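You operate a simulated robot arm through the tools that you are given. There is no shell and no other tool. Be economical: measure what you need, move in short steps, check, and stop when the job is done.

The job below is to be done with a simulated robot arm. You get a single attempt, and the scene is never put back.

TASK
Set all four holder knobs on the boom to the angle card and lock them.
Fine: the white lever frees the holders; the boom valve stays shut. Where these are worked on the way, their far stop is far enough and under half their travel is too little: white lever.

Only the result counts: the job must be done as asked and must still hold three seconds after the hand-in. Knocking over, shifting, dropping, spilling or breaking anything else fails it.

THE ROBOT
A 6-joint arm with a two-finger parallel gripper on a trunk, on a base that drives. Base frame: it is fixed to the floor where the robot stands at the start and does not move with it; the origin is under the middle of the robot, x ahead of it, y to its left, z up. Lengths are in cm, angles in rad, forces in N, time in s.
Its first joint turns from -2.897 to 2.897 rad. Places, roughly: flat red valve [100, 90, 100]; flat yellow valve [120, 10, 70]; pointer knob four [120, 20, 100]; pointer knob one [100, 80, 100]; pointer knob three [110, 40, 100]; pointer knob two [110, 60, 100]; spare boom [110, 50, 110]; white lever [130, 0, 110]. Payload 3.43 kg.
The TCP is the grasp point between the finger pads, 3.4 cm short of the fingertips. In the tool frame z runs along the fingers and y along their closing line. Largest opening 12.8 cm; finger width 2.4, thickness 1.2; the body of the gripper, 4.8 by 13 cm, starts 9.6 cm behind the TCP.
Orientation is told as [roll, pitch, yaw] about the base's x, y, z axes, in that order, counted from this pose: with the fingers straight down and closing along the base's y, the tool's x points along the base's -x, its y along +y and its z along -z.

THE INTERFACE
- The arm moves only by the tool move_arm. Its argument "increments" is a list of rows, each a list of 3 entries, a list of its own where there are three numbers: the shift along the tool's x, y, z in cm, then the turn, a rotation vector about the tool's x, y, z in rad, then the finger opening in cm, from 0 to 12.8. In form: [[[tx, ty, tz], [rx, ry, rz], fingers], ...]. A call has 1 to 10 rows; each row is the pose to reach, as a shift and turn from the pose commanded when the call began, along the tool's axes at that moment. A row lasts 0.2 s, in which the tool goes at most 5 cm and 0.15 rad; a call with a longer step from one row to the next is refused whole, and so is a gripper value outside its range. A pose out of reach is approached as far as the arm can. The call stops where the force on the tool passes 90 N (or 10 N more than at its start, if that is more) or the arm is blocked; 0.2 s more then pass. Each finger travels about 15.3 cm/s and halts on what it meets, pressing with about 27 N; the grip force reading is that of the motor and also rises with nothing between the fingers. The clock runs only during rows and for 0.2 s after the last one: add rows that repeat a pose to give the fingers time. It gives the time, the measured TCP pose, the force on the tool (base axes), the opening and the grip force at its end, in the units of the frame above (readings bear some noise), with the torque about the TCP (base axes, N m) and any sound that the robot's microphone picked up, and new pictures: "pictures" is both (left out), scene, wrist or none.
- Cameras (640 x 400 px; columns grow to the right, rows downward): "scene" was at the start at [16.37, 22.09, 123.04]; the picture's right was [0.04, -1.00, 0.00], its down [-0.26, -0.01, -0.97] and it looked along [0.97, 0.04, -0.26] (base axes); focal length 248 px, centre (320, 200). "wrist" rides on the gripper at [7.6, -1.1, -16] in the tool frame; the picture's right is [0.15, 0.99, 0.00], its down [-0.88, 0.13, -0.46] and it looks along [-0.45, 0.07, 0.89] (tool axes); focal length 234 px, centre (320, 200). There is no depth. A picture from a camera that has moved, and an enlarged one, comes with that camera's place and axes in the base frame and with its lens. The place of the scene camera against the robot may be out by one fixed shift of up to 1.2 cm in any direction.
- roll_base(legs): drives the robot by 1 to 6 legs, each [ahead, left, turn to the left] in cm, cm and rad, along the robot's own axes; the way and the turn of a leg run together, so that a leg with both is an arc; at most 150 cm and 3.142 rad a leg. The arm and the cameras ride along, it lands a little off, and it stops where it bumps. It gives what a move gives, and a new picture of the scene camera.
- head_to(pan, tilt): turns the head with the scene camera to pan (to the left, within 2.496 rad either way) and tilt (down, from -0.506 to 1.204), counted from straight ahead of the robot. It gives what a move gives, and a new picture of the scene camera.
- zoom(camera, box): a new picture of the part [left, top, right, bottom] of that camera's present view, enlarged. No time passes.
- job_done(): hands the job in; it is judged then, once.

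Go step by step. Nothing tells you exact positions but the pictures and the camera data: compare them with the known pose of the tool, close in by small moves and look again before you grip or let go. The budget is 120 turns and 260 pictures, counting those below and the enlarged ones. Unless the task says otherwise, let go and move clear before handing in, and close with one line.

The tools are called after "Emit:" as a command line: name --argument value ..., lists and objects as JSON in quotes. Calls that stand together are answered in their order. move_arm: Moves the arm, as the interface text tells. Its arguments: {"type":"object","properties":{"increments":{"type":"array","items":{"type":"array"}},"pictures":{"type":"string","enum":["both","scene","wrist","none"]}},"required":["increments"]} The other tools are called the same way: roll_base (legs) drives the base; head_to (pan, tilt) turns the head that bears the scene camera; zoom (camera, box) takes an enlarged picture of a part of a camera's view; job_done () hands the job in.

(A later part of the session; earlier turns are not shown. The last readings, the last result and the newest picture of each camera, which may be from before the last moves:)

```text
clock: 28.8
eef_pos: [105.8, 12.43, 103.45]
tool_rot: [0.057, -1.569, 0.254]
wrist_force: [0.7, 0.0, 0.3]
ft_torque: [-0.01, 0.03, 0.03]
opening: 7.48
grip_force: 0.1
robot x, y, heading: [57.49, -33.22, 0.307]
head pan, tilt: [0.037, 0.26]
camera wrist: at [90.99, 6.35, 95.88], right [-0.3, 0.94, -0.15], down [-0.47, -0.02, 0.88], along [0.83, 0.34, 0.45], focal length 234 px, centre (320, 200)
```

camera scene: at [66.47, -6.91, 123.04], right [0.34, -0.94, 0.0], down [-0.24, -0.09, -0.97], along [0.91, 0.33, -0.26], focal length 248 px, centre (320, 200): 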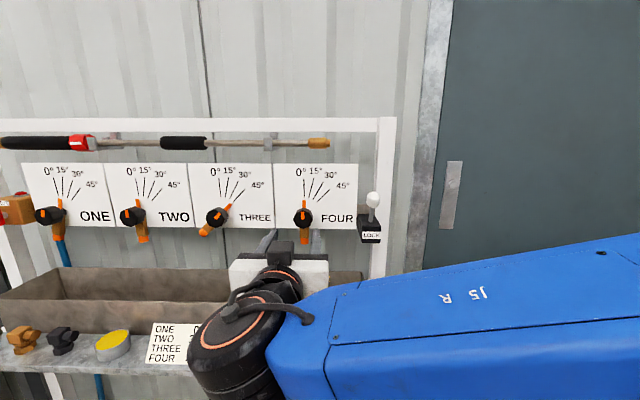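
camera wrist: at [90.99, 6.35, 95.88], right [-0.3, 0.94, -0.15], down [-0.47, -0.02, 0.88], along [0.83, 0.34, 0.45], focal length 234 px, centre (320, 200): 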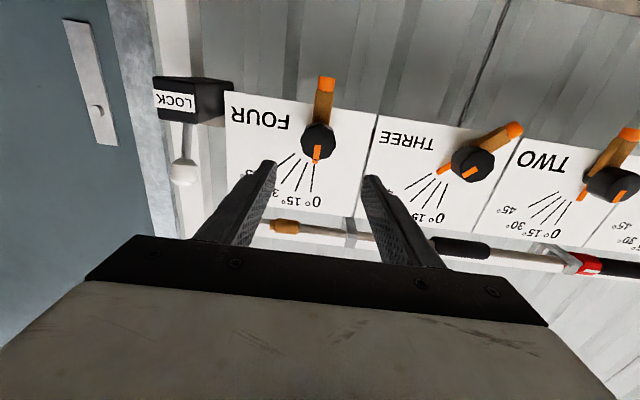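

Emit:
zoom --camera "wrist" --box '[270, 70, 398, 220]'

Emit:
zoom --camera "scene" --box '[260, 160, 372, 230]'

```text
2.67 times, centred on (334, 145) of wrist
camera zoom: at [90.99, 6.35, 95.88], right [-0.3, 0.94, -0.15], down [-0.47, -0.02, 0.88], along [0.83, 0.34, 0.45], focal length 624 px, centre (283, 347)
```

zoom: 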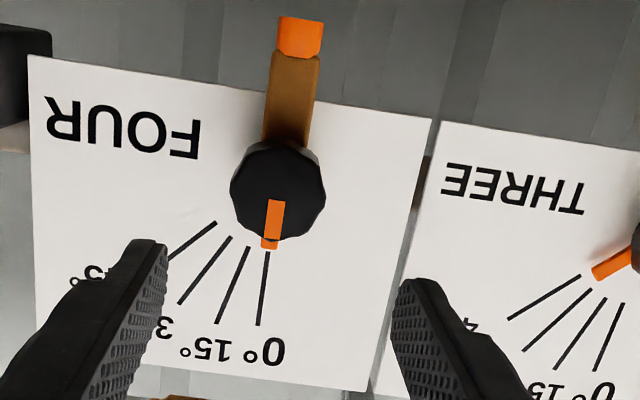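

```text
5.71 times, centred on (316, 195) of scene
camera zoom: at [66.47, -6.91, 123.04], right [0.34, -0.94, 0.0], down [-0.24, -0.09, -0.97], along [0.91, 0.33, -0.26], focal length 1419 px, centre (343, 229)
```

zoom: 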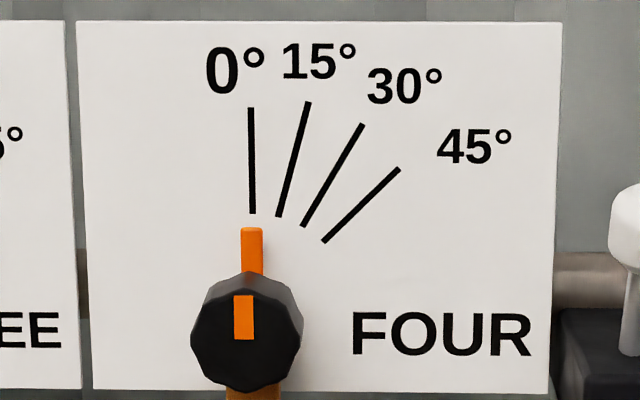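

Knob FOUR's face centre is at about (118.9, 16.3, 103.0), 13.7 cm ahead of the TCP. I'll approach 11.5 cm and check centring.

Emit:
move_arm --increments '[[[0.2, -0.1, 4], [0, 0, 0], 7.5], [[0.45, -0.25, 8], [0, 0, 0], 7.5], [[0.45, -0.25, 11.5], [0, 0, 0], 7.5]]' --pictures "wrist"

Emit:
zoom --camera "wrist" --box '[230, 110, 410, 250]'

```text
clock: 29.6
eef_pos: [117.03, 15.55, 102.79]
tool_rot: [0.075, -1.569, 0.236]
wrist_force: [0.1, -0.5, 0.3]
ft_torque: [0.03, 0.0, 0.0]
opening: 7.48
grip_force: 0.0
robot x, y, heading: [57.66, -32.95, 0.307]
head pan, tilt: [0.037, 0.26]
camera wrist: at [102.04, 9.5, 95.35], right [-0.3, 0.94, -0.15], down [-0.47, -0.02, 0.88], along [0.83, 0.34, 0.45], focal length 234 px, centre (320, 200)
```

wrist: 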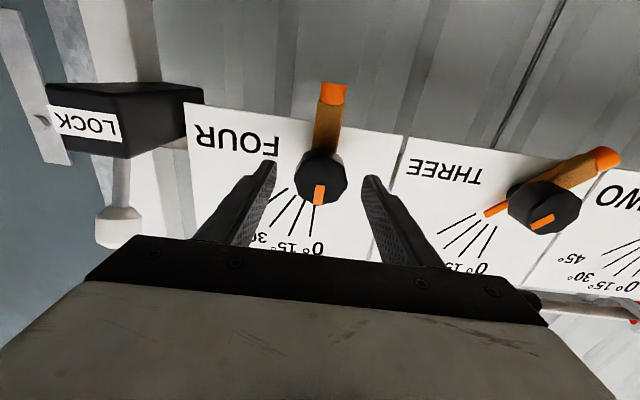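

```text
2.86 times, centred on (320, 180) of wrist
camera zoom: at [102.04, 9.5, 95.35], right [-0.3, 0.94, -0.15], down [-0.47, -0.02, 0.88], along [0.83, 0.34, 0.45], focal length 669 px, centre (320, 257)
```

zoom: 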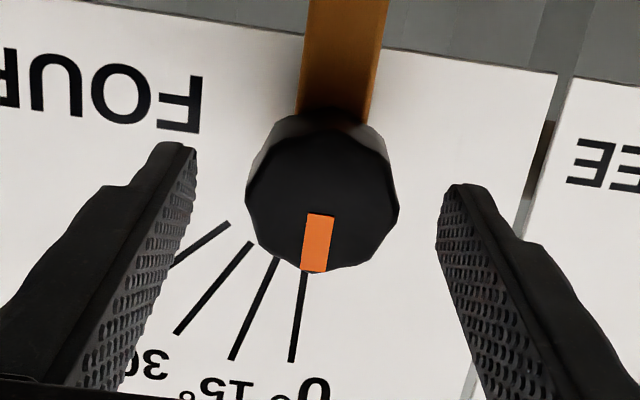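

Centred well. I'll advance 0.8 cm more, close on the knob, and turn clockwise 45° (positive about the tool's axis).

Emit:
move_arm --increments '[[[-0.1, 0.05, 0.8], [0, 0, 0], 7.5], [[-0.1, 0.05, 0.8], [0, 0, 0], 4], [[-0.1, 0.05, 0.8], [0, 0, 0], 3], [[-0.1, 0.05, 0.8], [0, 0, 0], 3]]' --pictures "wrist"

```text
clock: 30.6
eef_pos: [117.67, 15.79, 102.95]
tool_rot: [0.271, -1.57, 0.04]
wrist_force: [5.3, -7.8, -2.9]
ft_torque: [-0.05, 0.26, 0.34]
opening: 4.58
grip_force: 45.1
robot x, y, heading: [57.49, -33.24, 0.308]
head pan, tilt: [0.037, 0.26]
camera wrist: at [102.78, 9.84, 95.4], right [-0.3, 0.94, -0.15], down [-0.47, -0.01, 0.88], along [0.83, 0.34, 0.45], focal length 234 px, centre (320, 200)
```

wrist: 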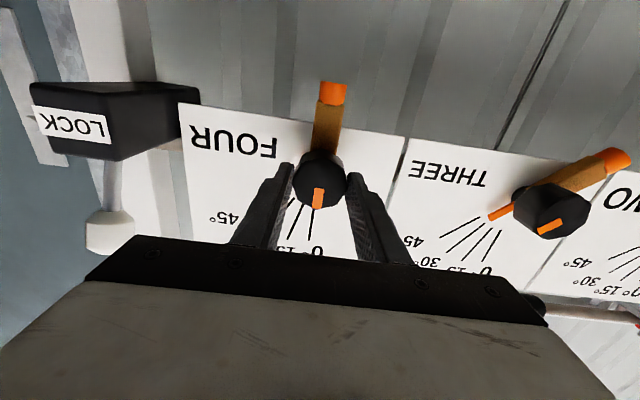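

Emit:
move_arm --increments '[[[0, 0, 0], [0, 0, 0.13], 3], [[0, 0, 0], [0, 0, 0.26], 3], [[0, 0, 0], [0, 0, 0.39], 3], [[0, 0, 0], [0, 0, 0.52], 3], [[0, 0, 0], [0, 0, 0.65], 3], [[0, 0, 0], [0, 0, 0.785], 3], [[0, 0, 0], [0, 0, 0.785], 3]]'

Emit:
zoom --camera "wrist" --box '[230, 80, 410, 250]'

```text
clock: 32.2
eef_pos: [117.71, 15.88, 102.91]
tool_rot: [1.566, -0.786, -1.258]
wrist_force: [-13.0, -24.6, -27.2]
ft_torque: [-0.16, 0.5, -0.25]
opening: 4.57
grip_force: 45.4
robot x, y, heading: [57.9, -33.16, 0.305]
head pan, tilt: [0.037, 0.26]
camera scene: at [66.48, -6.96, 123.05], right [0.34, -0.94, 0.0], down [-0.24, -0.09, -0.97], along [0.91, 0.33, -0.26], focal length 248 px, centre (320, 200)
camera wrist: at [101.03, 15.3, 96.87], right [-0.24, 0.76, 0.6], down [-0.27, -0.64, 0.72], along [0.93, 0.01, 0.36], focal length 234 px, centre (320, 200)
```

scene: 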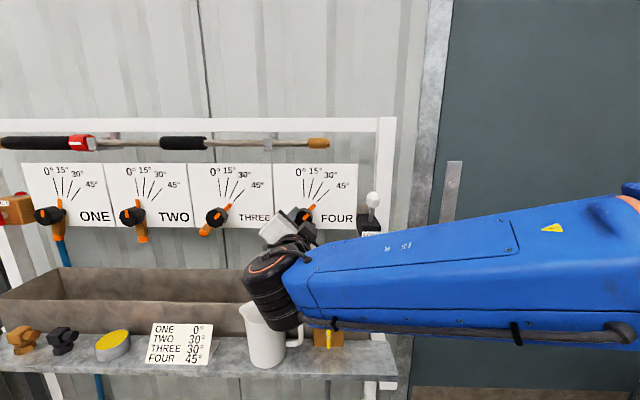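
wrist: 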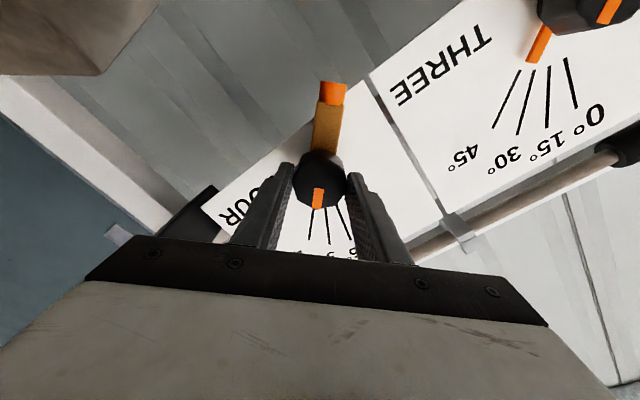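

```text
2.35 times, centred on (320, 165) of wrist
camera zoom: at [101.03, 15.3, 96.87], right [-0.24, 0.76, 0.6], down [-0.27, -0.64, 0.72], along [0.93, 0.01, 0.36], focal length 551 px, centre (320, 282)
```

zoom: 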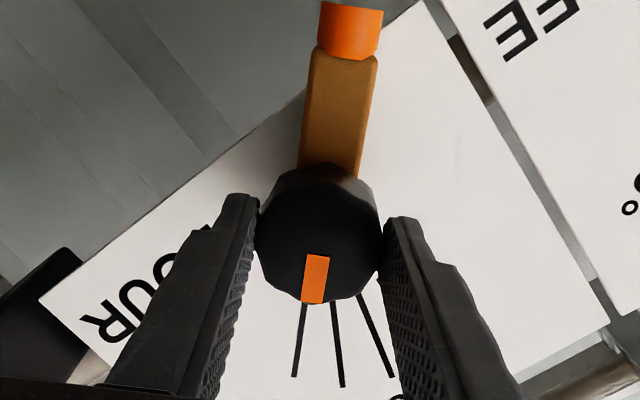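

The knob turned with the hand. I'll open, retreat, then unroll the tool and inspect.

Emit:
move_arm --increments '[[[0, 0, 0], [0, 0, 0], 6], [[0, 0, 0], [0, 0, 0], 7.5], [[0, 0, -4], [0, 0, 0], 7.5], [[0, 0, -8], [0, 0, -0.15], 7.5], [[0, 0, -11.5], [0, 0, -0.3], 7.5], [[0, 0, -12], [0, 0, -0.45], 7.5], [[0, 0, -12], [0, 0, -0.6], 7.5], [[0, 0, -12], [0, 0, -0.75], 7.5], [[0, 0, -12], [0, 0, -0.785], 7.5]]'

Emit:
zoom --camera "scene" --box '[260, 160, 372, 230]'

Emit:
zoom --camera "wrist" --box '[250, 70, 390, 220]'

```text
clock: 34.2
eef_pos: [106.12, 12.3, 103.01]
tool_rot: [-1.062, -1.569, 1.373]
wrist_force: [0.4, -0.1, 0.3]
ft_torque: [0.03, 0.0, -0.01]
opening: 7.5
grip_force: 0.1
robot x, y, heading: [57.73, -32.99, 0.306]
head pan, tilt: [0.037, 0.26]
camera scene: at [66.47, -6.91, 123.04], right [0.34, -0.94, 0.0], down [-0.24, -0.09, -0.97], along [0.91, 0.33, -0.26], focal length 248 px, centre (320, 200)
camera wrist: at [91.34, 6.2, 95.52], right [-0.3, 0.94, -0.15], down [-0.47, -0.01, 0.88], along [0.83, 0.34, 0.45], focal length 234 px, centre (320, 200)
```

scene: 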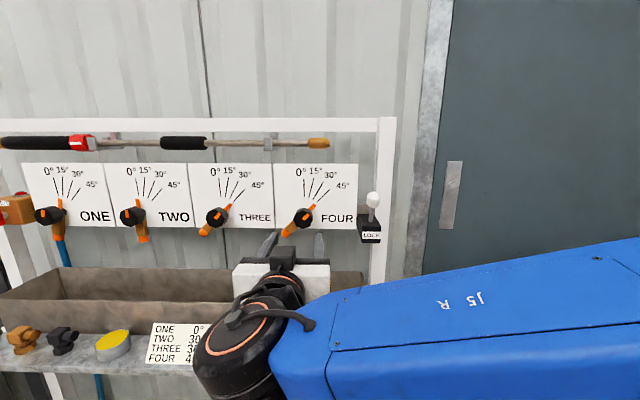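
wrist: 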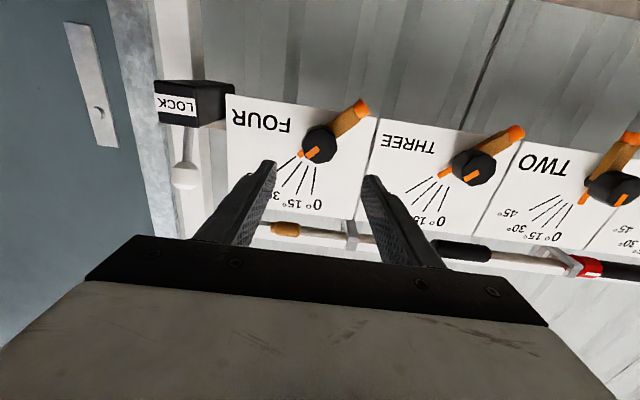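

```text
5.71 times, centred on (316, 195) of scene
camera zoom: at [66.47, -6.91, 123.04], right [0.34, -0.94, 0.0], down [-0.24, -0.09, -0.97], along [0.91, 0.33, -0.26], focal length 1419 px, centre (343, 229)
```

zoom: 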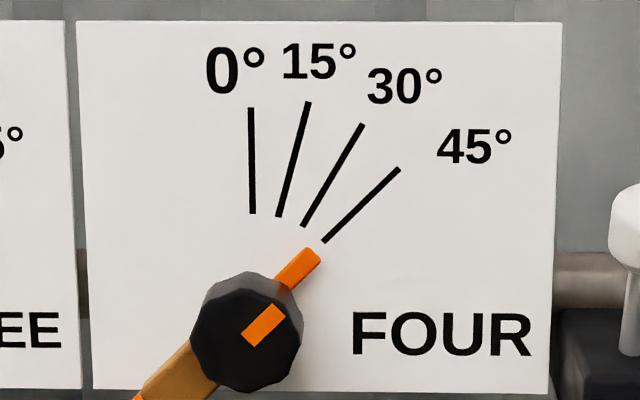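

```text
2.67 times, centred on (320, 145) of wrist
camera zoom: at [91.34, 6.2, 95.52], right [-0.3, 0.94, -0.15], down [-0.47, -0.01, 0.88], along [0.83, 0.34, 0.45], focal length 624 px, centre (320, 347)
```

zoom: 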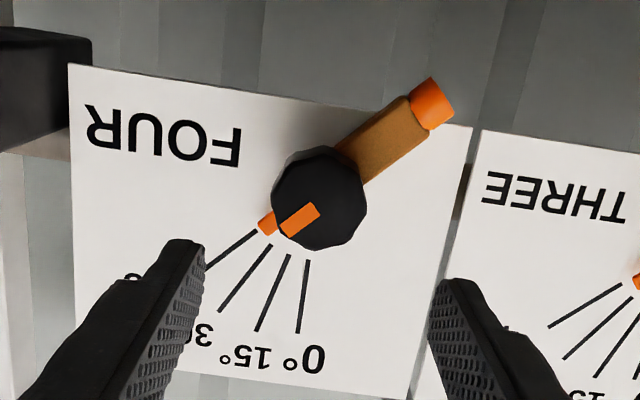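

Knob FOUR now looks near 45°. I'll magnify to measure more exactly, both the pointer and the face mark.

Emit:
zoom --camera "scene" --box '[280, 196, 328, 226]'

```text
13.33 times, centred on (304, 211) of scene
camera zoom: at [66.47, -6.91, 123.04], right [0.34, -0.94, 0.0], down [-0.24, -0.09, -0.97], along [0.91, 0.33, -0.26], focal length 3311 px, centre (533, 53)
```

zoom: 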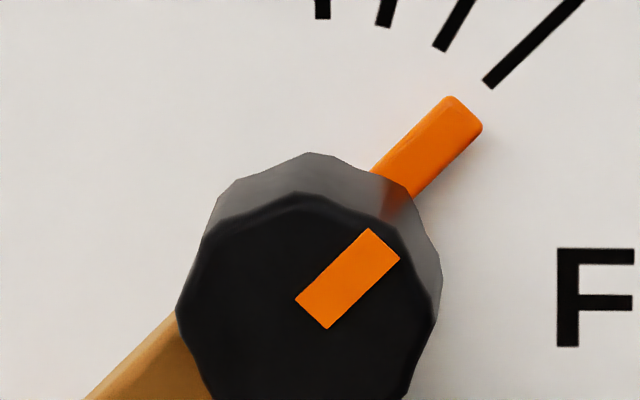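

Measured: 44.9° — knob FOUR is set. Next drive left 21 cm to knob THREE.

Emit:
roll_base --legs '[[0, 21.1, 0]]'

Emit:
zoom --camera "scene" --box '[275, 190, 339, 230]'

Emit:
zoom --camera "wrist" --box '[250, 70, 390, 220]'

```text
clock: 35.8
eef_pos: [99.73, 32.44, 103.05]
tool_rot: [0.175, -1.57, 0.142]
wrist_force: [-0.1, 0.5, 0.4]
ft_torque: [0.01, 0.03, -0.02]
opening: 7.49
grip_force: 0.0
robot x, y, heading: [51.48, -12.84, 0.309]
head pan, tilt: [0.037, 0.26]
camera scene: at [59.99, 13.23, 123.04], right [0.34, -0.94, 0.0], down [-0.24, -0.09, -0.97], along [0.91, 0.33, -0.26], focal length 248 px, centre (320, 200)
```

scene: 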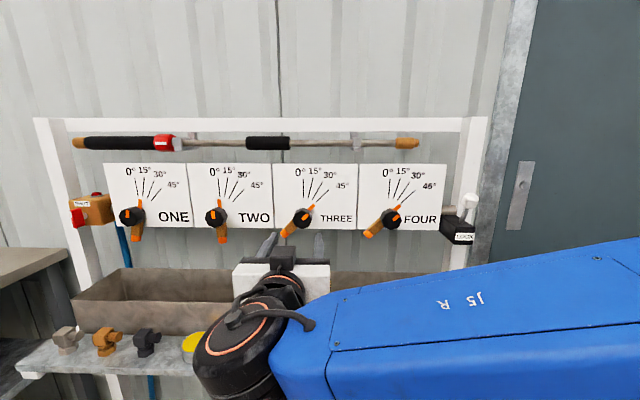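

```text
10.00 times, centred on (307, 210) of scene
camera zoom: at [59.99, 13.23, 123.04], right [0.34, -0.94, 0.0], down [-0.24, -0.09, -0.97], along [0.91, 0.33, -0.26], focal length 2483 px, centre (450, 100)
```

zoom: 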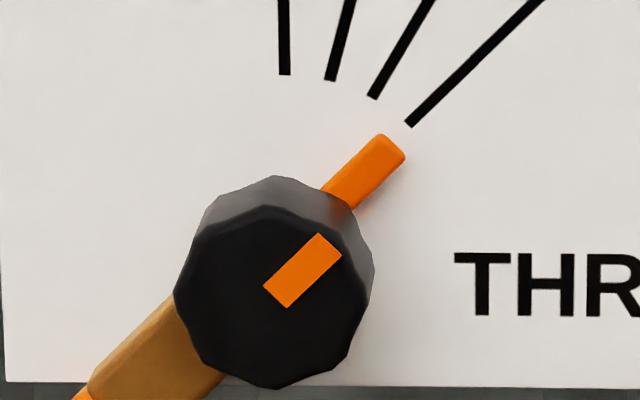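

```text
2.67 times, centred on (320, 145) of wrist
camera zoom: at [84.82, 26.42, 95.52], right [-0.31, 0.94, -0.15], down [-0.47, -0.02, 0.88], along [0.83, 0.34, 0.45], focal length 624 px, centre (320, 347)
```

zoom: 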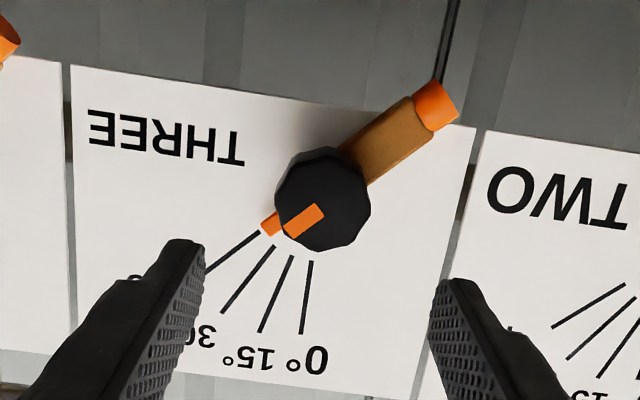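

Knob THREE is at 45°, and my relation to it is almost the same as it was to FOUR. I'll roll the tool 45°, approach, and grip.

Emit:
move_arm --increments '[[[0, 0, 0], [0, 0, 0.15], 7.5], [[0, 0, 1], [0, 0, 0.3], 7.5], [[0, 0, 3], [0, 0, 0.45], 7.5], [[0, 0.05, 5], [0, 0, 0.6], 7.5], [[0, 0.05, 7], [0, 0, 0.75], 7.5], [[0, 0.05, 9.5], [0, 0, 0.785], 7.5], [[0.05, 0.05, 12.1], [0, 0, 0.785], 7.5], [[0.05, 0.05, 12.1], [0, 0, 0.785], 4], [[0.05, 0.05, 12.1], [0, 0, 0.785], 3], [[0.05, 0.05, 12.1], [0, 0, 0.785], 3]]'

Emit:
zoom --camera "wrist" --box '[230, 80, 410, 250]'

```text
clock: 38.0
eef_pos: [111.29, 36.42, 103.02]
tool_rot: [1.567, -0.786, -1.254]
wrist_force: [6.4, 8.4, 0.6]
ft_torque: [-0.02, -0.11, 1.12]
opening: 4.57
grip_force: 44.7
robot x, y, heading: [51.23, -12.93, 0.307]
head pan, tilt: [0.037, 0.26]
camera scene: at [60.01, 13.26, 123.03], right [0.34, -0.94, 0.0], down [-0.24, -0.09, -0.97], along [0.91, 0.33, -0.26], focal length 248 px, centre (320, 200)
camera wrist: at [94.6, 35.67, 96.88], right [-0.25, 0.76, 0.6], down [-0.27, -0.64, 0.72], along [0.93, 0.02, 0.36], focal length 234 px, centre (320, 200)
```

scene: 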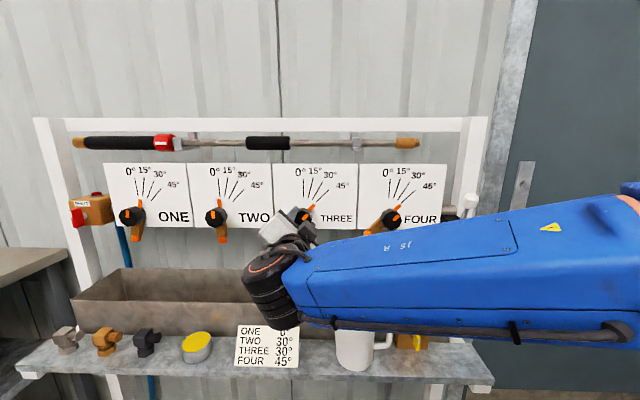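
wrist: 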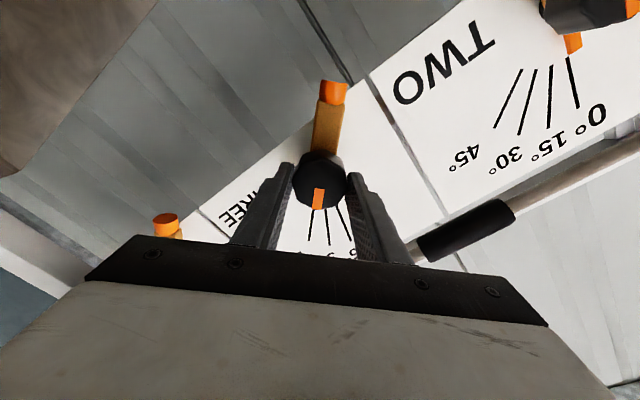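

```text
2.35 times, centred on (320, 165) of wrist
camera zoom: at [94.6, 35.67, 96.88], right [-0.25, 0.76, 0.6], down [-0.27, -0.64, 0.72], along [0.93, 0.02, 0.36], focal length 551 px, centre (320, 282)
```

zoom: 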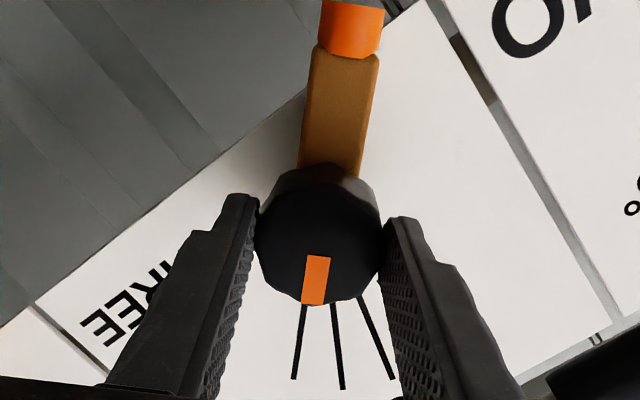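

Perfectly gripped and aligned. Now I turn −15° (to 30°), then release, retreat and unroll.

Emit:
move_arm --increments '[[[0, 0, 0], [0, 0, -0.13], 3], [[0, 0, 0], [0, 0, -0.262], 3], [[0, 0, 0], [0, 0, -0.262], 3], [[0, 0, 0], [0, 0, -0.262], 6], [[0, 0, 0], [0, 0, -0.262], 7.5], [[0, 0, -4], [0, 0, -0.262], 7.5], [[0, 0, -8], [0, 0, -0.4], 7.5], [[0, 0, -12], [0, 0, -0.53], 7.5], [[0, 0, -12.1], [0, 0, -0.66], 7.5], [[0, 0, -12.1], [0, 0, -0.785], 7.5]]' --pictures "scene"

Emit:
zoom --camera "scene" --box '[275, 190, 339, 230]'

```text
clock: 40.2
eef_pos: [99.82, 32.51, 103.11]
tool_rot: [-1.036, -1.568, 1.351]
wrist_force: [-0.2, -0.3, -1.0]
ft_torque: [0.03, -0.03, -0.01]
opening: 7.5
grip_force: 0.1
robot x, y, heading: [51.45, -12.95, 0.306]
head pan, tilt: [0.037, 0.26]
camera scene: at [59.99, 13.23, 123.04], right [0.34, -0.94, 0.0], down [-0.24, -0.09, -0.97], along [0.91, 0.33, -0.26], focal length 248 px, centre (320, 200)
```

scene: 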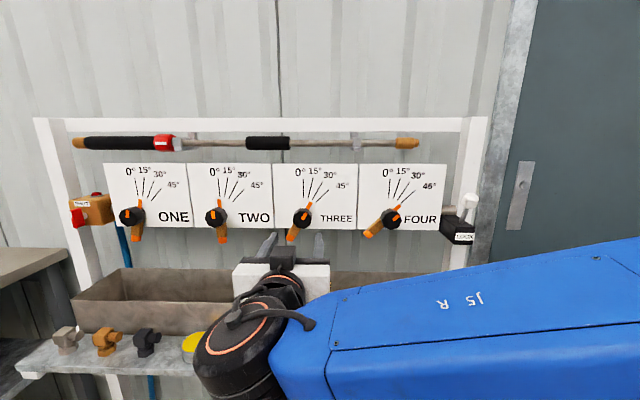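

```text
10.00 times, centred on (307, 210) of scene
camera zoom: at [59.99, 13.23, 123.04], right [0.34, -0.94, 0.0], down [-0.24, -0.09, -0.97], along [0.91, 0.33, -0.26], focal length 2483 px, centre (450, 100)
```

zoom: 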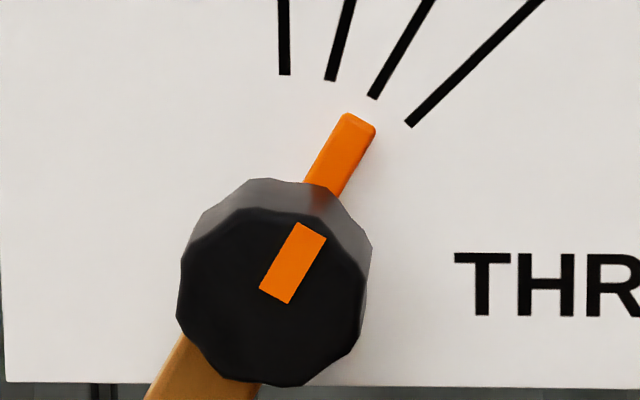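

Measured 29°, knob THREE is set. On to knob TWO.

Emit:
roll_base --legs '[[0, 21.1, 0]]'

Emit:
zoom --camera "scene" --box '[275, 190, 339, 230]'

Emit:
zoom --camera "wrist" --box '[250, 70, 390, 220]'

```text
clock: 41.9
eef_pos: [93.13, 52.63, 103.04]
tool_rot: [0.202, -1.569, 0.115]
wrist_force: [-0.1, 0.0, -0.5]
ft_torque: [0.01, 0.0, 0.0]
opening: 7.47
grip_force: 0.0
robot x, y, heading: [44.73, 6.94, 0.312]
head pan, tilt: [0.037, 0.26]
camera scene: at [53.43, 33.29, 123.04], right [0.34, -0.94, 0.0], down [-0.24, -0.09, -0.97], along [0.91, 0.33, -0.26], focal length 248 px, centre (320, 200)
```

scene: 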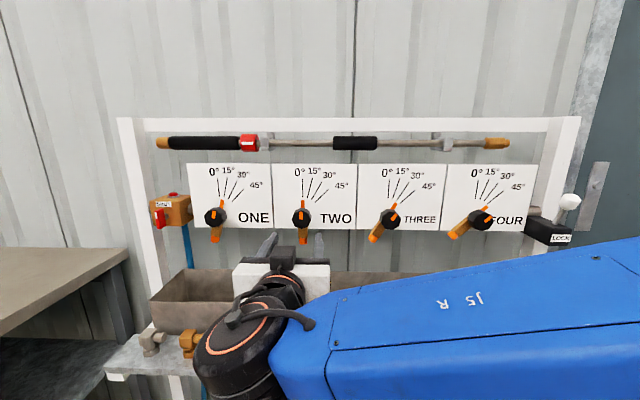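

```text
10.00 times, centred on (307, 210) of scene
camera zoom: at [53.43, 33.29, 123.04], right [0.34, -0.94, 0.0], down [-0.24, -0.09, -0.97], along [0.91, 0.33, -0.26], focal length 2483 px, centre (450, 100)
```

zoom: 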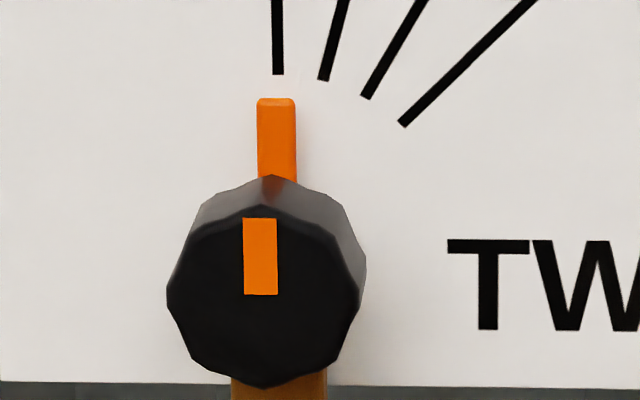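

```text
2.67 times, centred on (320, 145) of wrist
camera zoom: at [78.3, 46.61, 95.49], right [-0.31, 0.94, -0.15], down [-0.47, -0.02, 0.88], along [0.83, 0.34, 0.45], focal length 624 px, centre (320, 347)
```

zoom: 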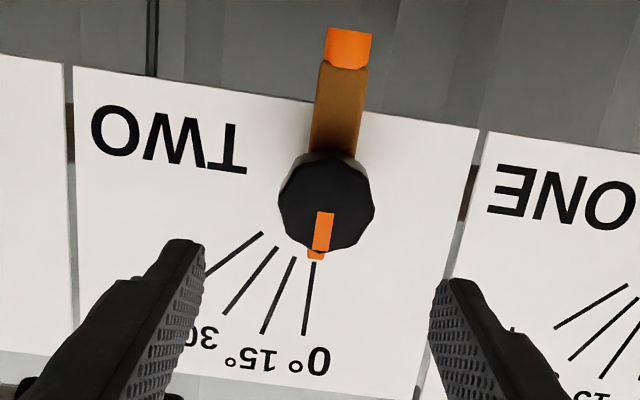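

Knob TWO sits about 0.25 cm further left relative to me. Approach upright, grip, and turn +30°.

Emit:
move_arm --increments '[[[0, 0.28, 4], [0, 0, 0], 7.5], [[0, 0.28, 8], [0, 0, 0], 7.5], [[0.05, 0.28, 12.1], [0, 0, 0], 7.5], [[0.05, 0.28, 12.1], [0, 0, 0], 4], [[0.05, 0.28, 12.1], [0, 0, 0], 3], [[0.05, 0.28, 12.1], [0, 0, 0], 3]]' --pictures "wrist"

Emit:
zoom --camera "wrist" --box '[230, 80, 410, 250]'

```text
clock: 43.3
eef_pos: [104.76, 56.91, 102.78]
tool_rot: [0.019, -1.568, 0.298]
wrist_force: [3.4, -3.9, -7.5]
ft_torque: [-0.15, 0.51, -0.55]
opening: 4.56
grip_force: 45.0
robot x, y, heading: [44.62, 7.22, 0.312]
head pan, tilt: [0.037, 0.26]
camera wrist: at [89.85, 50.74, 95.31], right [-0.31, 0.94, -0.15], down [-0.47, -0.02, 0.88], along [0.83, 0.34, 0.45], focal length 234 px, centre (320, 200)
```

wrist: 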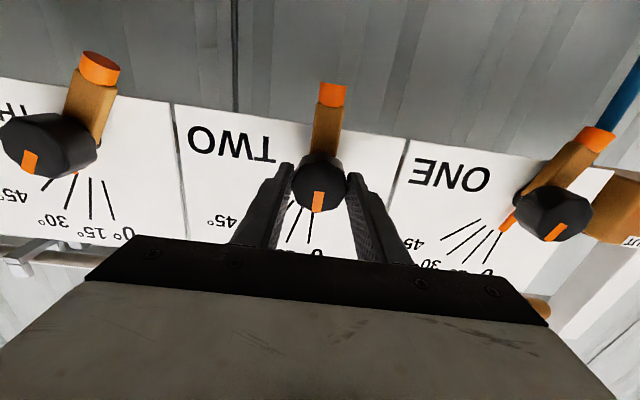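

```text
2.35 times, centred on (320, 165) of wrist
camera zoom: at [89.85, 50.74, 95.31], right [-0.31, 0.94, -0.15], down [-0.47, -0.02, 0.88], along [0.83, 0.34, 0.45], focal length 551 px, centre (320, 282)
```

zoom: 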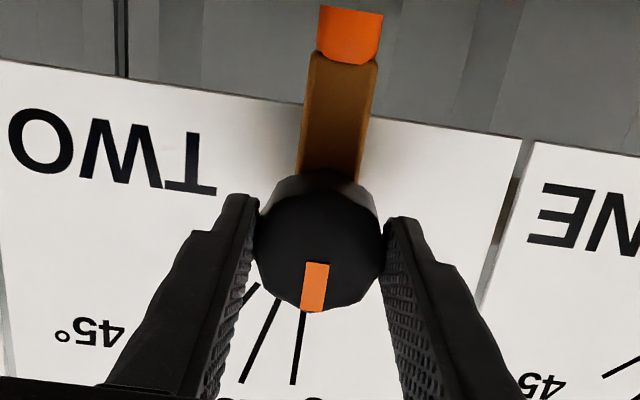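

Gripped. The hand is about 2 mm low, so I'll lift by that while turning +30°, then release and retreat.

Emit:
move_arm --increments '[[[-0.2, 0, 0], [0, 0, 0], 3], [[-0.2, 0, 0], [0, 0, 0.13], 3], [[-0.2, 0, 0], [0, 0, 0.26], 3], [[-0.2, 0, 0], [0, 0, 0.4], 3], [[-0.2, 0, 0], [0, 0, 0.527], 3], [[-0.2, 0, 0], [0, 0, 0.527], 3]]' --pictures "none"

Emit:
move_arm --increments '[[[0, 0, 0], [0, 0, 0], 6], [[0, 0, 0], [0, 0, 0], 7.5], [[0, 0, -4], [0, 0, 0], 7.5], [[0, 0, -8], [0, 0, -0.13], 7.5], [[0, 0, -12], [0, 0, -0.26], 7.5], [[0, 0, -12.1], [0, 0, -0.4], 7.5], [[0, 0, -12.1], [0, 0, -0.527], 7.5]]' --pictures "scene"

Emit:
zoom --camera "scene" --box '[275, 190, 339, 230]'

```text
clock: 44.7
eef_pos: [104.74, 56.8, 102.97]
tool_rot: [1.565, -1.044, -1.249]
wrist_force: [19.8, 6.4, -32.8]
ft_torque: [-0.28, 0.8, 0.86]
opening: 4.55
grip_force: 44.4
robot x, y, heading: [44.61, 6.94, 0.313]
head pan, tilt: [0.037, 0.26]
```

```text
clock: 46.3
eef_pos: [92.99, 53.13, 103.23]
tool_rot: [-1.094, -1.569, 1.411]
wrist_force: [-0.2, 0.1, -0.3]
ft_torque: [0.02, -0.04, 0.01]
opening: 7.49
grip_force: 0.0
robot x, y, heading: [44.78, 7.26, 0.31]
head pan, tilt: [0.037, 0.26]
camera scene: at [53.44, 33.29, 123.04], right [0.34, -0.94, 0.0], down [-0.24, -0.09, -0.97], along [0.91, 0.33, -0.26], focal length 248 px, centre (320, 200)
```

scene: 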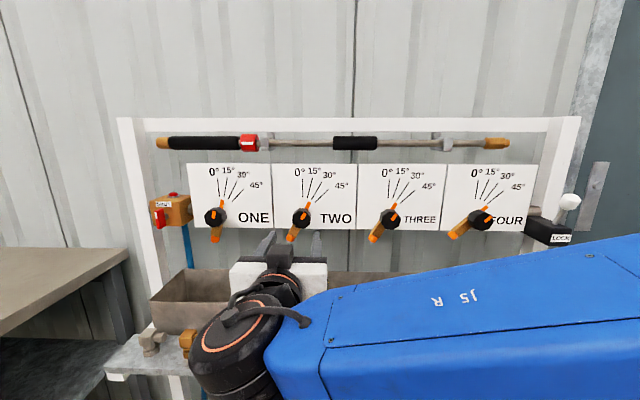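

```text
10.00 times, centred on (307, 210) of scene
camera zoom: at [53.44, 33.29, 123.04], right [0.34, -0.94, 0.0], down [-0.24, -0.09, -0.97], along [0.91, 0.33, -0.26], focal length 2483 px, centre (450, 100)
```

zoom: 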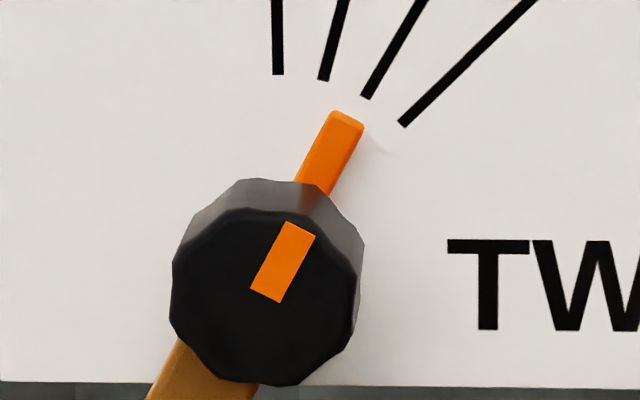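

Measured about 28.3° — slightly short. I'll re-grip at 30° and nudge it up by a degree or so.

Emit:
move_arm --increments '[[[0, 0, 0], [0, 0, 0.13], 7.5], [[0, 0, 3], [0, 0, 0.26], 7.5], [[0, 0, 6], [0, 0, 0.39], 7.5], [[0, 0, 9], [0, 0, 0.51], 7.5], [[0, 0, 12.1], [0, 0, 0.51], 7.5], [[0, 0, 12.1], [0, 0, 0.51], 4], [[0, 0, 12.1], [0, 0, 0.51], 3], [[0, 0, 12.1], [0, 0, 0.545], 3], [[0, 0, 12.1], [0, 0, 0.545], 3]]' --pictures "none"

Emit:
move_arm --increments '[[[0, 0, 0], [0, 0, 0], 6], [[0, 0, 0], [0, 0, 0], 7.5], [[0, 0, -4], [0, 0, 0], 7.5], [[0, 0, -8], [0, 0, -0.13], 7.5], [[0, 0, -12], [0, 0, -0.26], 7.5], [[0, 0, -12.1], [0, 0, -0.4], 7.5], [[0, 0, -12.1], [0, 0, -0.545], 7.5]]' --pictures "none"

Emit:
zoom --camera "scene" --box '[275, 190, 339, 230]'

```text
clock: 48.3
eef_pos: [104.83, 56.77, 103.11]
tool_rot: [1.566, -1.026, -1.251]
wrist_force: [9.5, -14.5, -16.0]
ft_torque: [-0.12, 0.23, 0.06]
opening: 4.57
grip_force: 45.1
robot x, y, heading: [44.69, 6.98, 0.313]
head pan, tilt: [0.037, 0.26]
```

```text
clock: 49.9
eef_pos: [93.06, 53.17, 103.14]
tool_rot: [-1.112, -1.568, 1.427]
wrist_force: [0.3, -0.4, -0.7]
ft_torque: [0.0, 0.0, -0.02]
opening: 7.47
grip_force: 0.0
robot x, y, heading: [44.75, 6.78, 0.315]
head pan, tilt: [0.037, 0.26]
```

```text
10.00 times, centred on (307, 210) of scene
camera zoom: at [53.44, 33.28, 123.04], right [0.34, -0.94, 0.0], down [-0.24, -0.09, -0.97], along [0.91, 0.33, -0.26], focal length 2483 px, centre (450, 100)
```

zoom: 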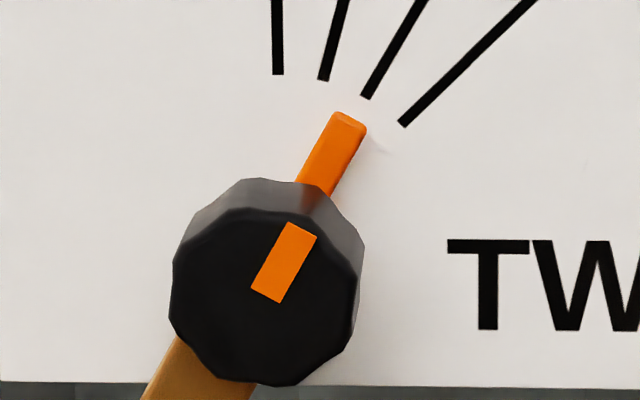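

About 29°, knob TWO is set. Drive left to knob ONE; the red valve is close by on its left, so I'll use a narrower opening there.

Emit:
roll_base --legs '[[0, 21.2, 0]]'

Emit:
zoom --camera "scene" --box '[275, 190, 339, 230]'

Emit:
move_arm --increments '[[[0, 0, 0], [0, 0, 0], 6.2]]' --pictures "wrist"

Emit:
zoom --camera "wrist" --box '[250, 70, 390, 220]'

```text
clock: 51.5
eef_pos: [86.35, 73.46, 103.24]
tool_rot: [0.194, -1.571, 0.125]
wrist_force: [-0.1, 0.4, 0.1]
ft_torque: [0.01, 0.0, -0.02]
opening: 7.49
grip_force: 0.1
robot x, y, heading: [37.97, 27.04, 0.316]
head pan, tilt: [0.037, 0.26]
camera scene: at [46.8, 53.58, 123.04], right [0.35, -0.94, 0.0], down [-0.24, -0.09, -0.97], along [0.91, 0.33, -0.26], focal length 248 px, centre (320, 200)
```

scene: 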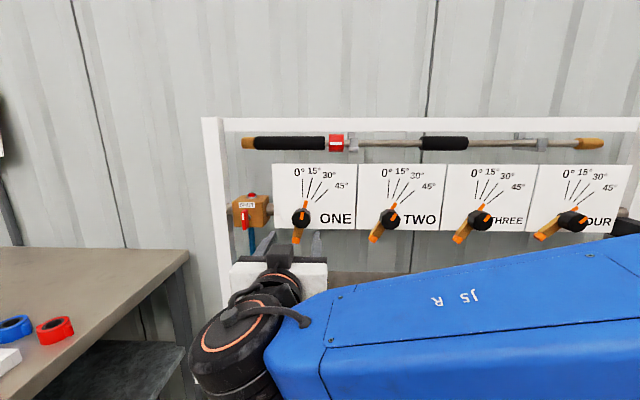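

```text
10.00 times, centred on (307, 210) of scene
camera zoom: at [46.8, 53.58, 123.04], right [0.35, -0.94, 0.0], down [-0.24, -0.09, -0.97], along [0.91, 0.33, -0.26], focal length 2483 px, centre (450, 100)
```

zoom: 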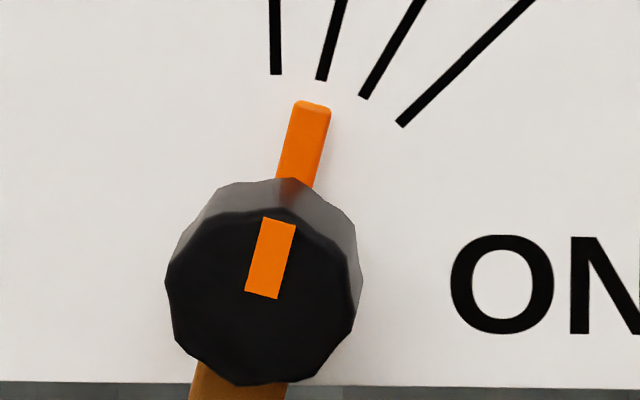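

```text
clock: 51.9
eef_pos: [86.37, 73.42, 103.34]
tool_rot: [0.084, -1.569, 0.234]
wrist_force: [0.7, -0.2, 0.2]
ft_torque: [-0.02, 0.03, -0.02]
opening: 6.23
grip_force: 0.1
robot x, y, heading: [38.26, 27.28, 0.313]
head pan, tilt: [0.037, 0.26]
camera wrist: at [71.54, 67.29, 95.7], right [-0.31, 0.94, -0.15], down [-0.47, -0.02, 0.88], along [0.82, 0.34, 0.45], focal length 234 px, centre (320, 200)
```

wrist: 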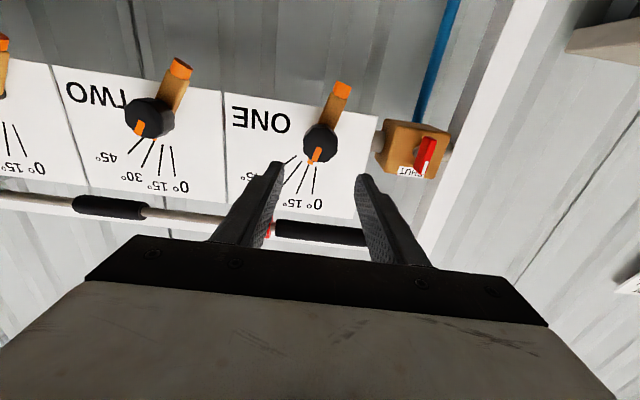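

```text
2.67 times, centred on (320, 145) of wrist
camera zoom: at [71.54, 67.29, 95.7], right [-0.31, 0.94, -0.15], down [-0.47, -0.02, 0.88], along [0.82, 0.34, 0.45], focal length 624 px, centre (320, 347)
```

zoom: 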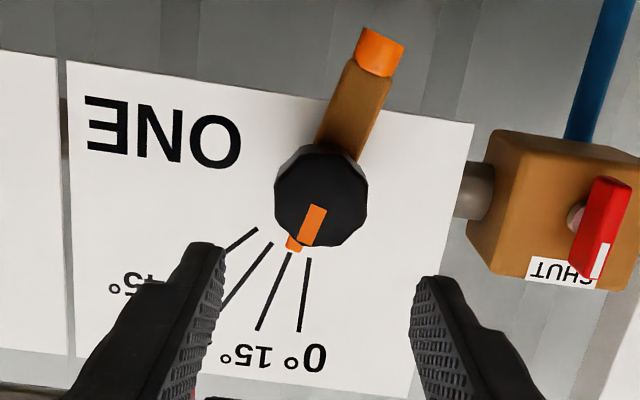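

Knob ONE is at 15°, centred. Roll 15°, approach, grip.

Emit:
move_arm --increments '[[[0.1, 0, 3], [0, 0, 0.13], 6.5], [[0.2, 0, 6], [0, 0, 0.262], 6.5], [[0.2, 0, 9], [0, 0, 0.262], 6.5], [[0.2, 0, 12.1], [0, 0, 0.262], 6.5], [[0.2, 0, 12.1], [0, 0, 0.262], 4], [[0.2, 0, 12.1], [0, 0, 0.262], 3], [[0.2, 0, 12.1], [0, 0, 0.262], 3]]' --pictures "wrist"

Emit:
zoom --camera "wrist" --box '[230, 80, 410, 250]'

```text
clock: 53.5
eef_pos: [97.73, 77.2, 103.02]
tool_rot: [1.564, -1.31, -1.242]
wrist_force: [-4.2, -1.0, -8.6]
ft_torque: [-0.29, 0.88, -0.1]
opening: 4.57
grip_force: 45.0
robot x, y, heading: [38.51, 27.34, 0.317]
head pan, tilt: [0.037, 0.26]
camera wrist: at [82.3, 72.96, 95.4], right [-0.31, 0.94, 0.11], down [-0.4, -0.24, 0.89], along [0.86, 0.23, 0.45], focal length 234 px, centre (320, 200)
```

wrist: 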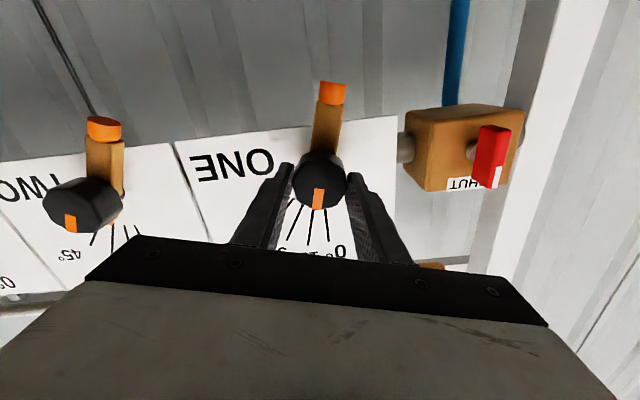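

```text
2.35 times, centred on (320, 165) of wrist
camera zoom: at [82.3, 72.96, 95.4], right [-0.31, 0.94, 0.11], down [-0.4, -0.24, 0.89], along [0.86, 0.23, 0.45], focal length 551 px, centre (320, 282)
```

zoom: 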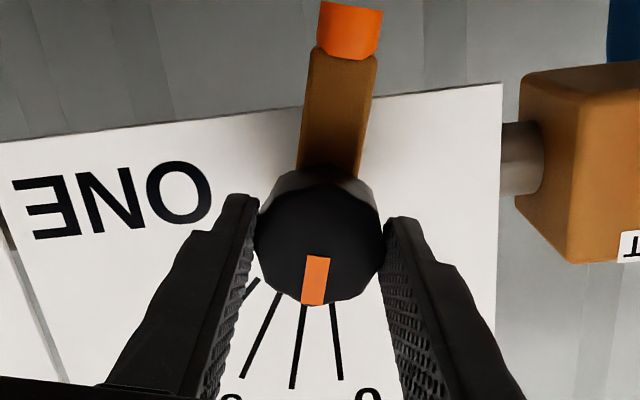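

Well gripped at 15°. Turn back to 0°, release, retreat.

Emit:
move_arm --increments '[[[0, 0, 0], [0, 0, -0.13], 3], [[0, 0, 0], [0, 0, -0.262], 3], [[0, 0, 0], [0, 0, -0.264], 3], [[0, 0, 0], [0, 0, -0.264], 6], [[0, 0, 0], [0, 0, -0.264], 6.5], [[0, 0, -4], [0, 0, -0.264], 6.5], [[0, 0, -8], [0, 0, -0.262], 6.5], [[0, 0, -12.1], [0, 0, -0.262], 6.5]]' --pictures "none"

Emit:
zoom --camera "scene" --box '[275, 190, 339, 230]'

Emit:
zoom --camera "scene" --box '[200, 120, 640, 280]'

```text
clock: 55.3
eef_pos: [86.42, 73.58, 103.19]
tool_rot: [-0.052, -1.568, 0.372]
wrist_force: [0.3, -0.8, -0.7]
ft_torque: [0.02, -0.01, -0.01]
opening: 6.53
grip_force: 0.1
robot x, y, heading: [38.21, 26.98, 0.316]
head pan, tilt: [0.037, 0.26]
```

```text
10.00 times, centred on (307, 210) of scene
camera zoom: at [46.81, 53.59, 123.04], right [0.35, -0.94, 0.0], down [-0.24, -0.09, -0.97], along [0.91, 0.33, -0.26], focal length 2483 px, centre (450, 100)
```

zoom: 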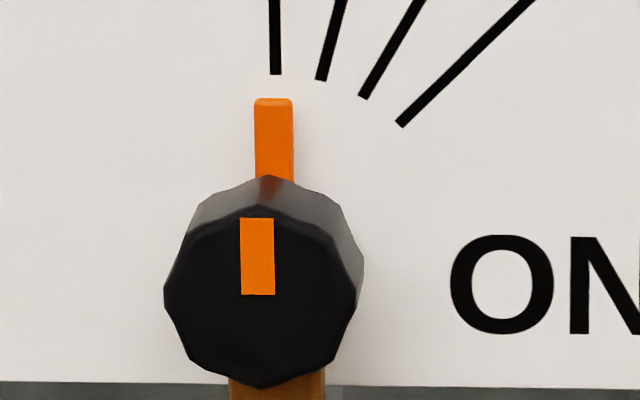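

```text
1.45 times, centred on (420, 200) of scene
camera zoom: at [46.81, 53.59, 123.04], right [0.35, -0.94, 0.0], down [-0.24, -0.09, -0.97], along [0.91, 0.33, -0.26], focal length 361 px, centre (174, 200)
```

zoom: 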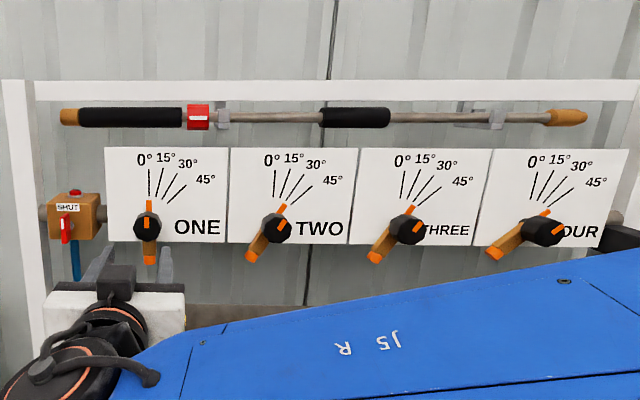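

All four knobs read right (0°, 29°, 29°, 45°) and the valve is untouched. Now I drive back right to the lever to re-lock.

Emit:
roll_base --legs '[[0, -79.5, 0]]'

Emit:
move_arm --increments '[[[-2, 0, 0], [0, 0, 0], 4], [[-4, 0, 0], [0, 0, 0], 0.5], [[-4.6, 0, 0], [0, 0, 0], 0.2]]' --pictures "wrist"

Emit:
zoom --camera "scene" --box '[240, 160, 352, 230]'

```text
clock: 59.6
eef_pos: [111.38, -2.33, 103.31]
tool_rot: [0.115, -1.568, 0.209]
wrist_force: [-0.3, 0.2, -0.7]
ft_torque: [-0.03, -0.01, -0.03]
opening: 6.5
grip_force: 0.2
robot x, y, heading: [63.28, -48.84, 0.321]
head pan, tilt: [0.037, 0.26]
camera scene: at [71.72, -22.48, 123.04], right [0.35, -0.94, 0.0], down [-0.24, -0.09, -0.97], along [0.91, 0.34, -0.26], focal length 248 px, centre (320, 200)
```

scene: 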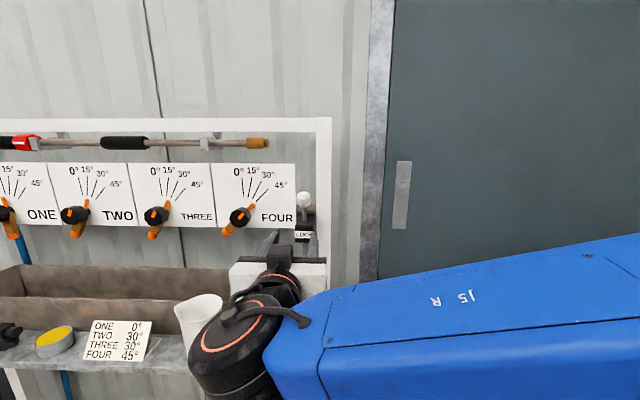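

```text
clock: 60.4
eef_pos: [111.28, -2.29, 107.81]
tool_rot: [-0.034, -1.567, 0.357]
wrist_force: [-1.1, -0.5, 0.3]
ft_torque: [-0.02, 0.0, 0.01]
opening: 0.01
grip_force: 27.1
robot x, y, heading: [63.21, -49.05, 0.323]
head pan, tilt: [0.037, 0.26]
camera wrist: at [96.38, -8.59, 100.33], right [-0.32, 0.94, -0.15], down [-0.47, -0.02, 0.88], along [0.82, 0.35, 0.45], focal length 234 px, centre (320, 200)
```

wrist: 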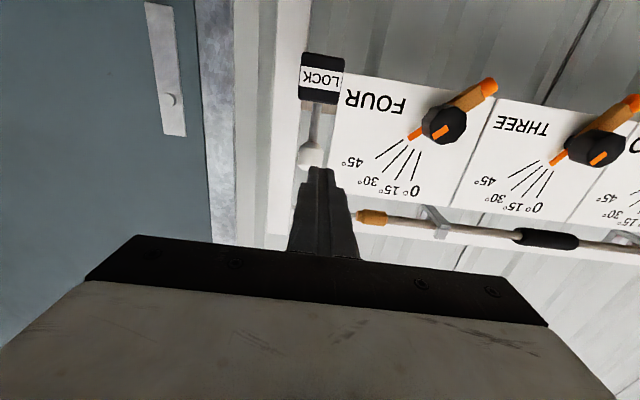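

```text
5.71 times, centred on (296, 195) of scene
camera zoom: at [71.72, -22.48, 123.04], right [0.35, -0.94, 0.0], down [-0.24, -0.09, -0.97], along [0.91, 0.34, -0.26], focal length 1419 px, centre (457, 229)
```

zoom: 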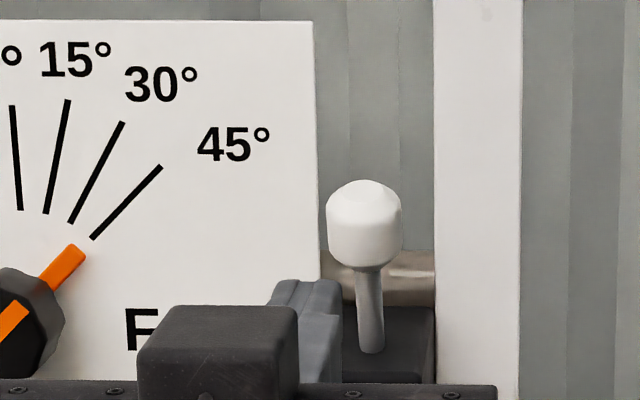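

The head is 11 cm ahead, 1 cm right. I'll push it back to LOCK with closed fingertips.

Emit:
move_arm --increments '[[[-0.8, -1, 2], [0, 0, 0], 0.2], [[-0.8, -1, 5], [0, 0, 0], 0.2], [[-0.8, -1, 6.5], [0, 0, 0], 0.2], [[-0.8, -1, 7.5], [0, 0, 0], 0.2], [[-0.8, -1, 8.5], [0, 0, 0], 0.2], [[-0.8, -1, 9.3], [0, 0, 0], 0.2], [[-0.8, -1, 10], [0, 0, 0], 0.2], [[-0.8, -1, 10.7], [0, 0, 0], 0.2], [[-0.8, -1, 11.2], [0, 0, 0], 0.2]]'

```text
clock: 62.4
eef_pos: [121.96, 0.17, 108.59]
tool_rot: [-0.029, -1.57, 0.35]
wrist_force: [-62.3, -30.8, -22.7]
ft_torque: [0.14, 0.91, -0.39]
opening: 0.01
grip_force: 26.9
robot x, y, heading: [63.14, -48.9, 0.316]
head pan, tilt: [0.037, 0.26]
camera scene: at [71.43, -22.6, 123.08], right [0.35, -0.94, 0.0], down [-0.24, -0.09, -0.97], along [0.91, 0.34, -0.26], focal length 248 px, centre (320, 200)
camera wrist: at [107.07, -6.06, 101.01], right [-0.32, 0.94, -0.15], down [-0.47, -0.02, 0.88], along [0.82, 0.35, 0.45], focal length 234 px, centre (320, 200)
```

scene: 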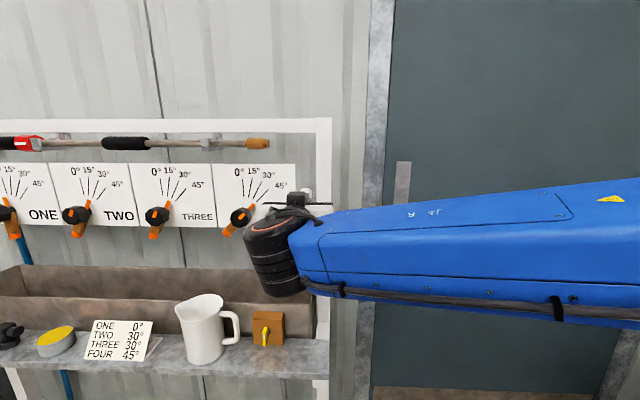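
wrist: 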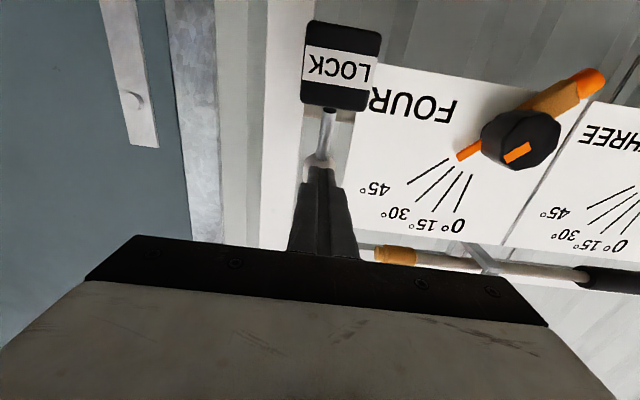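

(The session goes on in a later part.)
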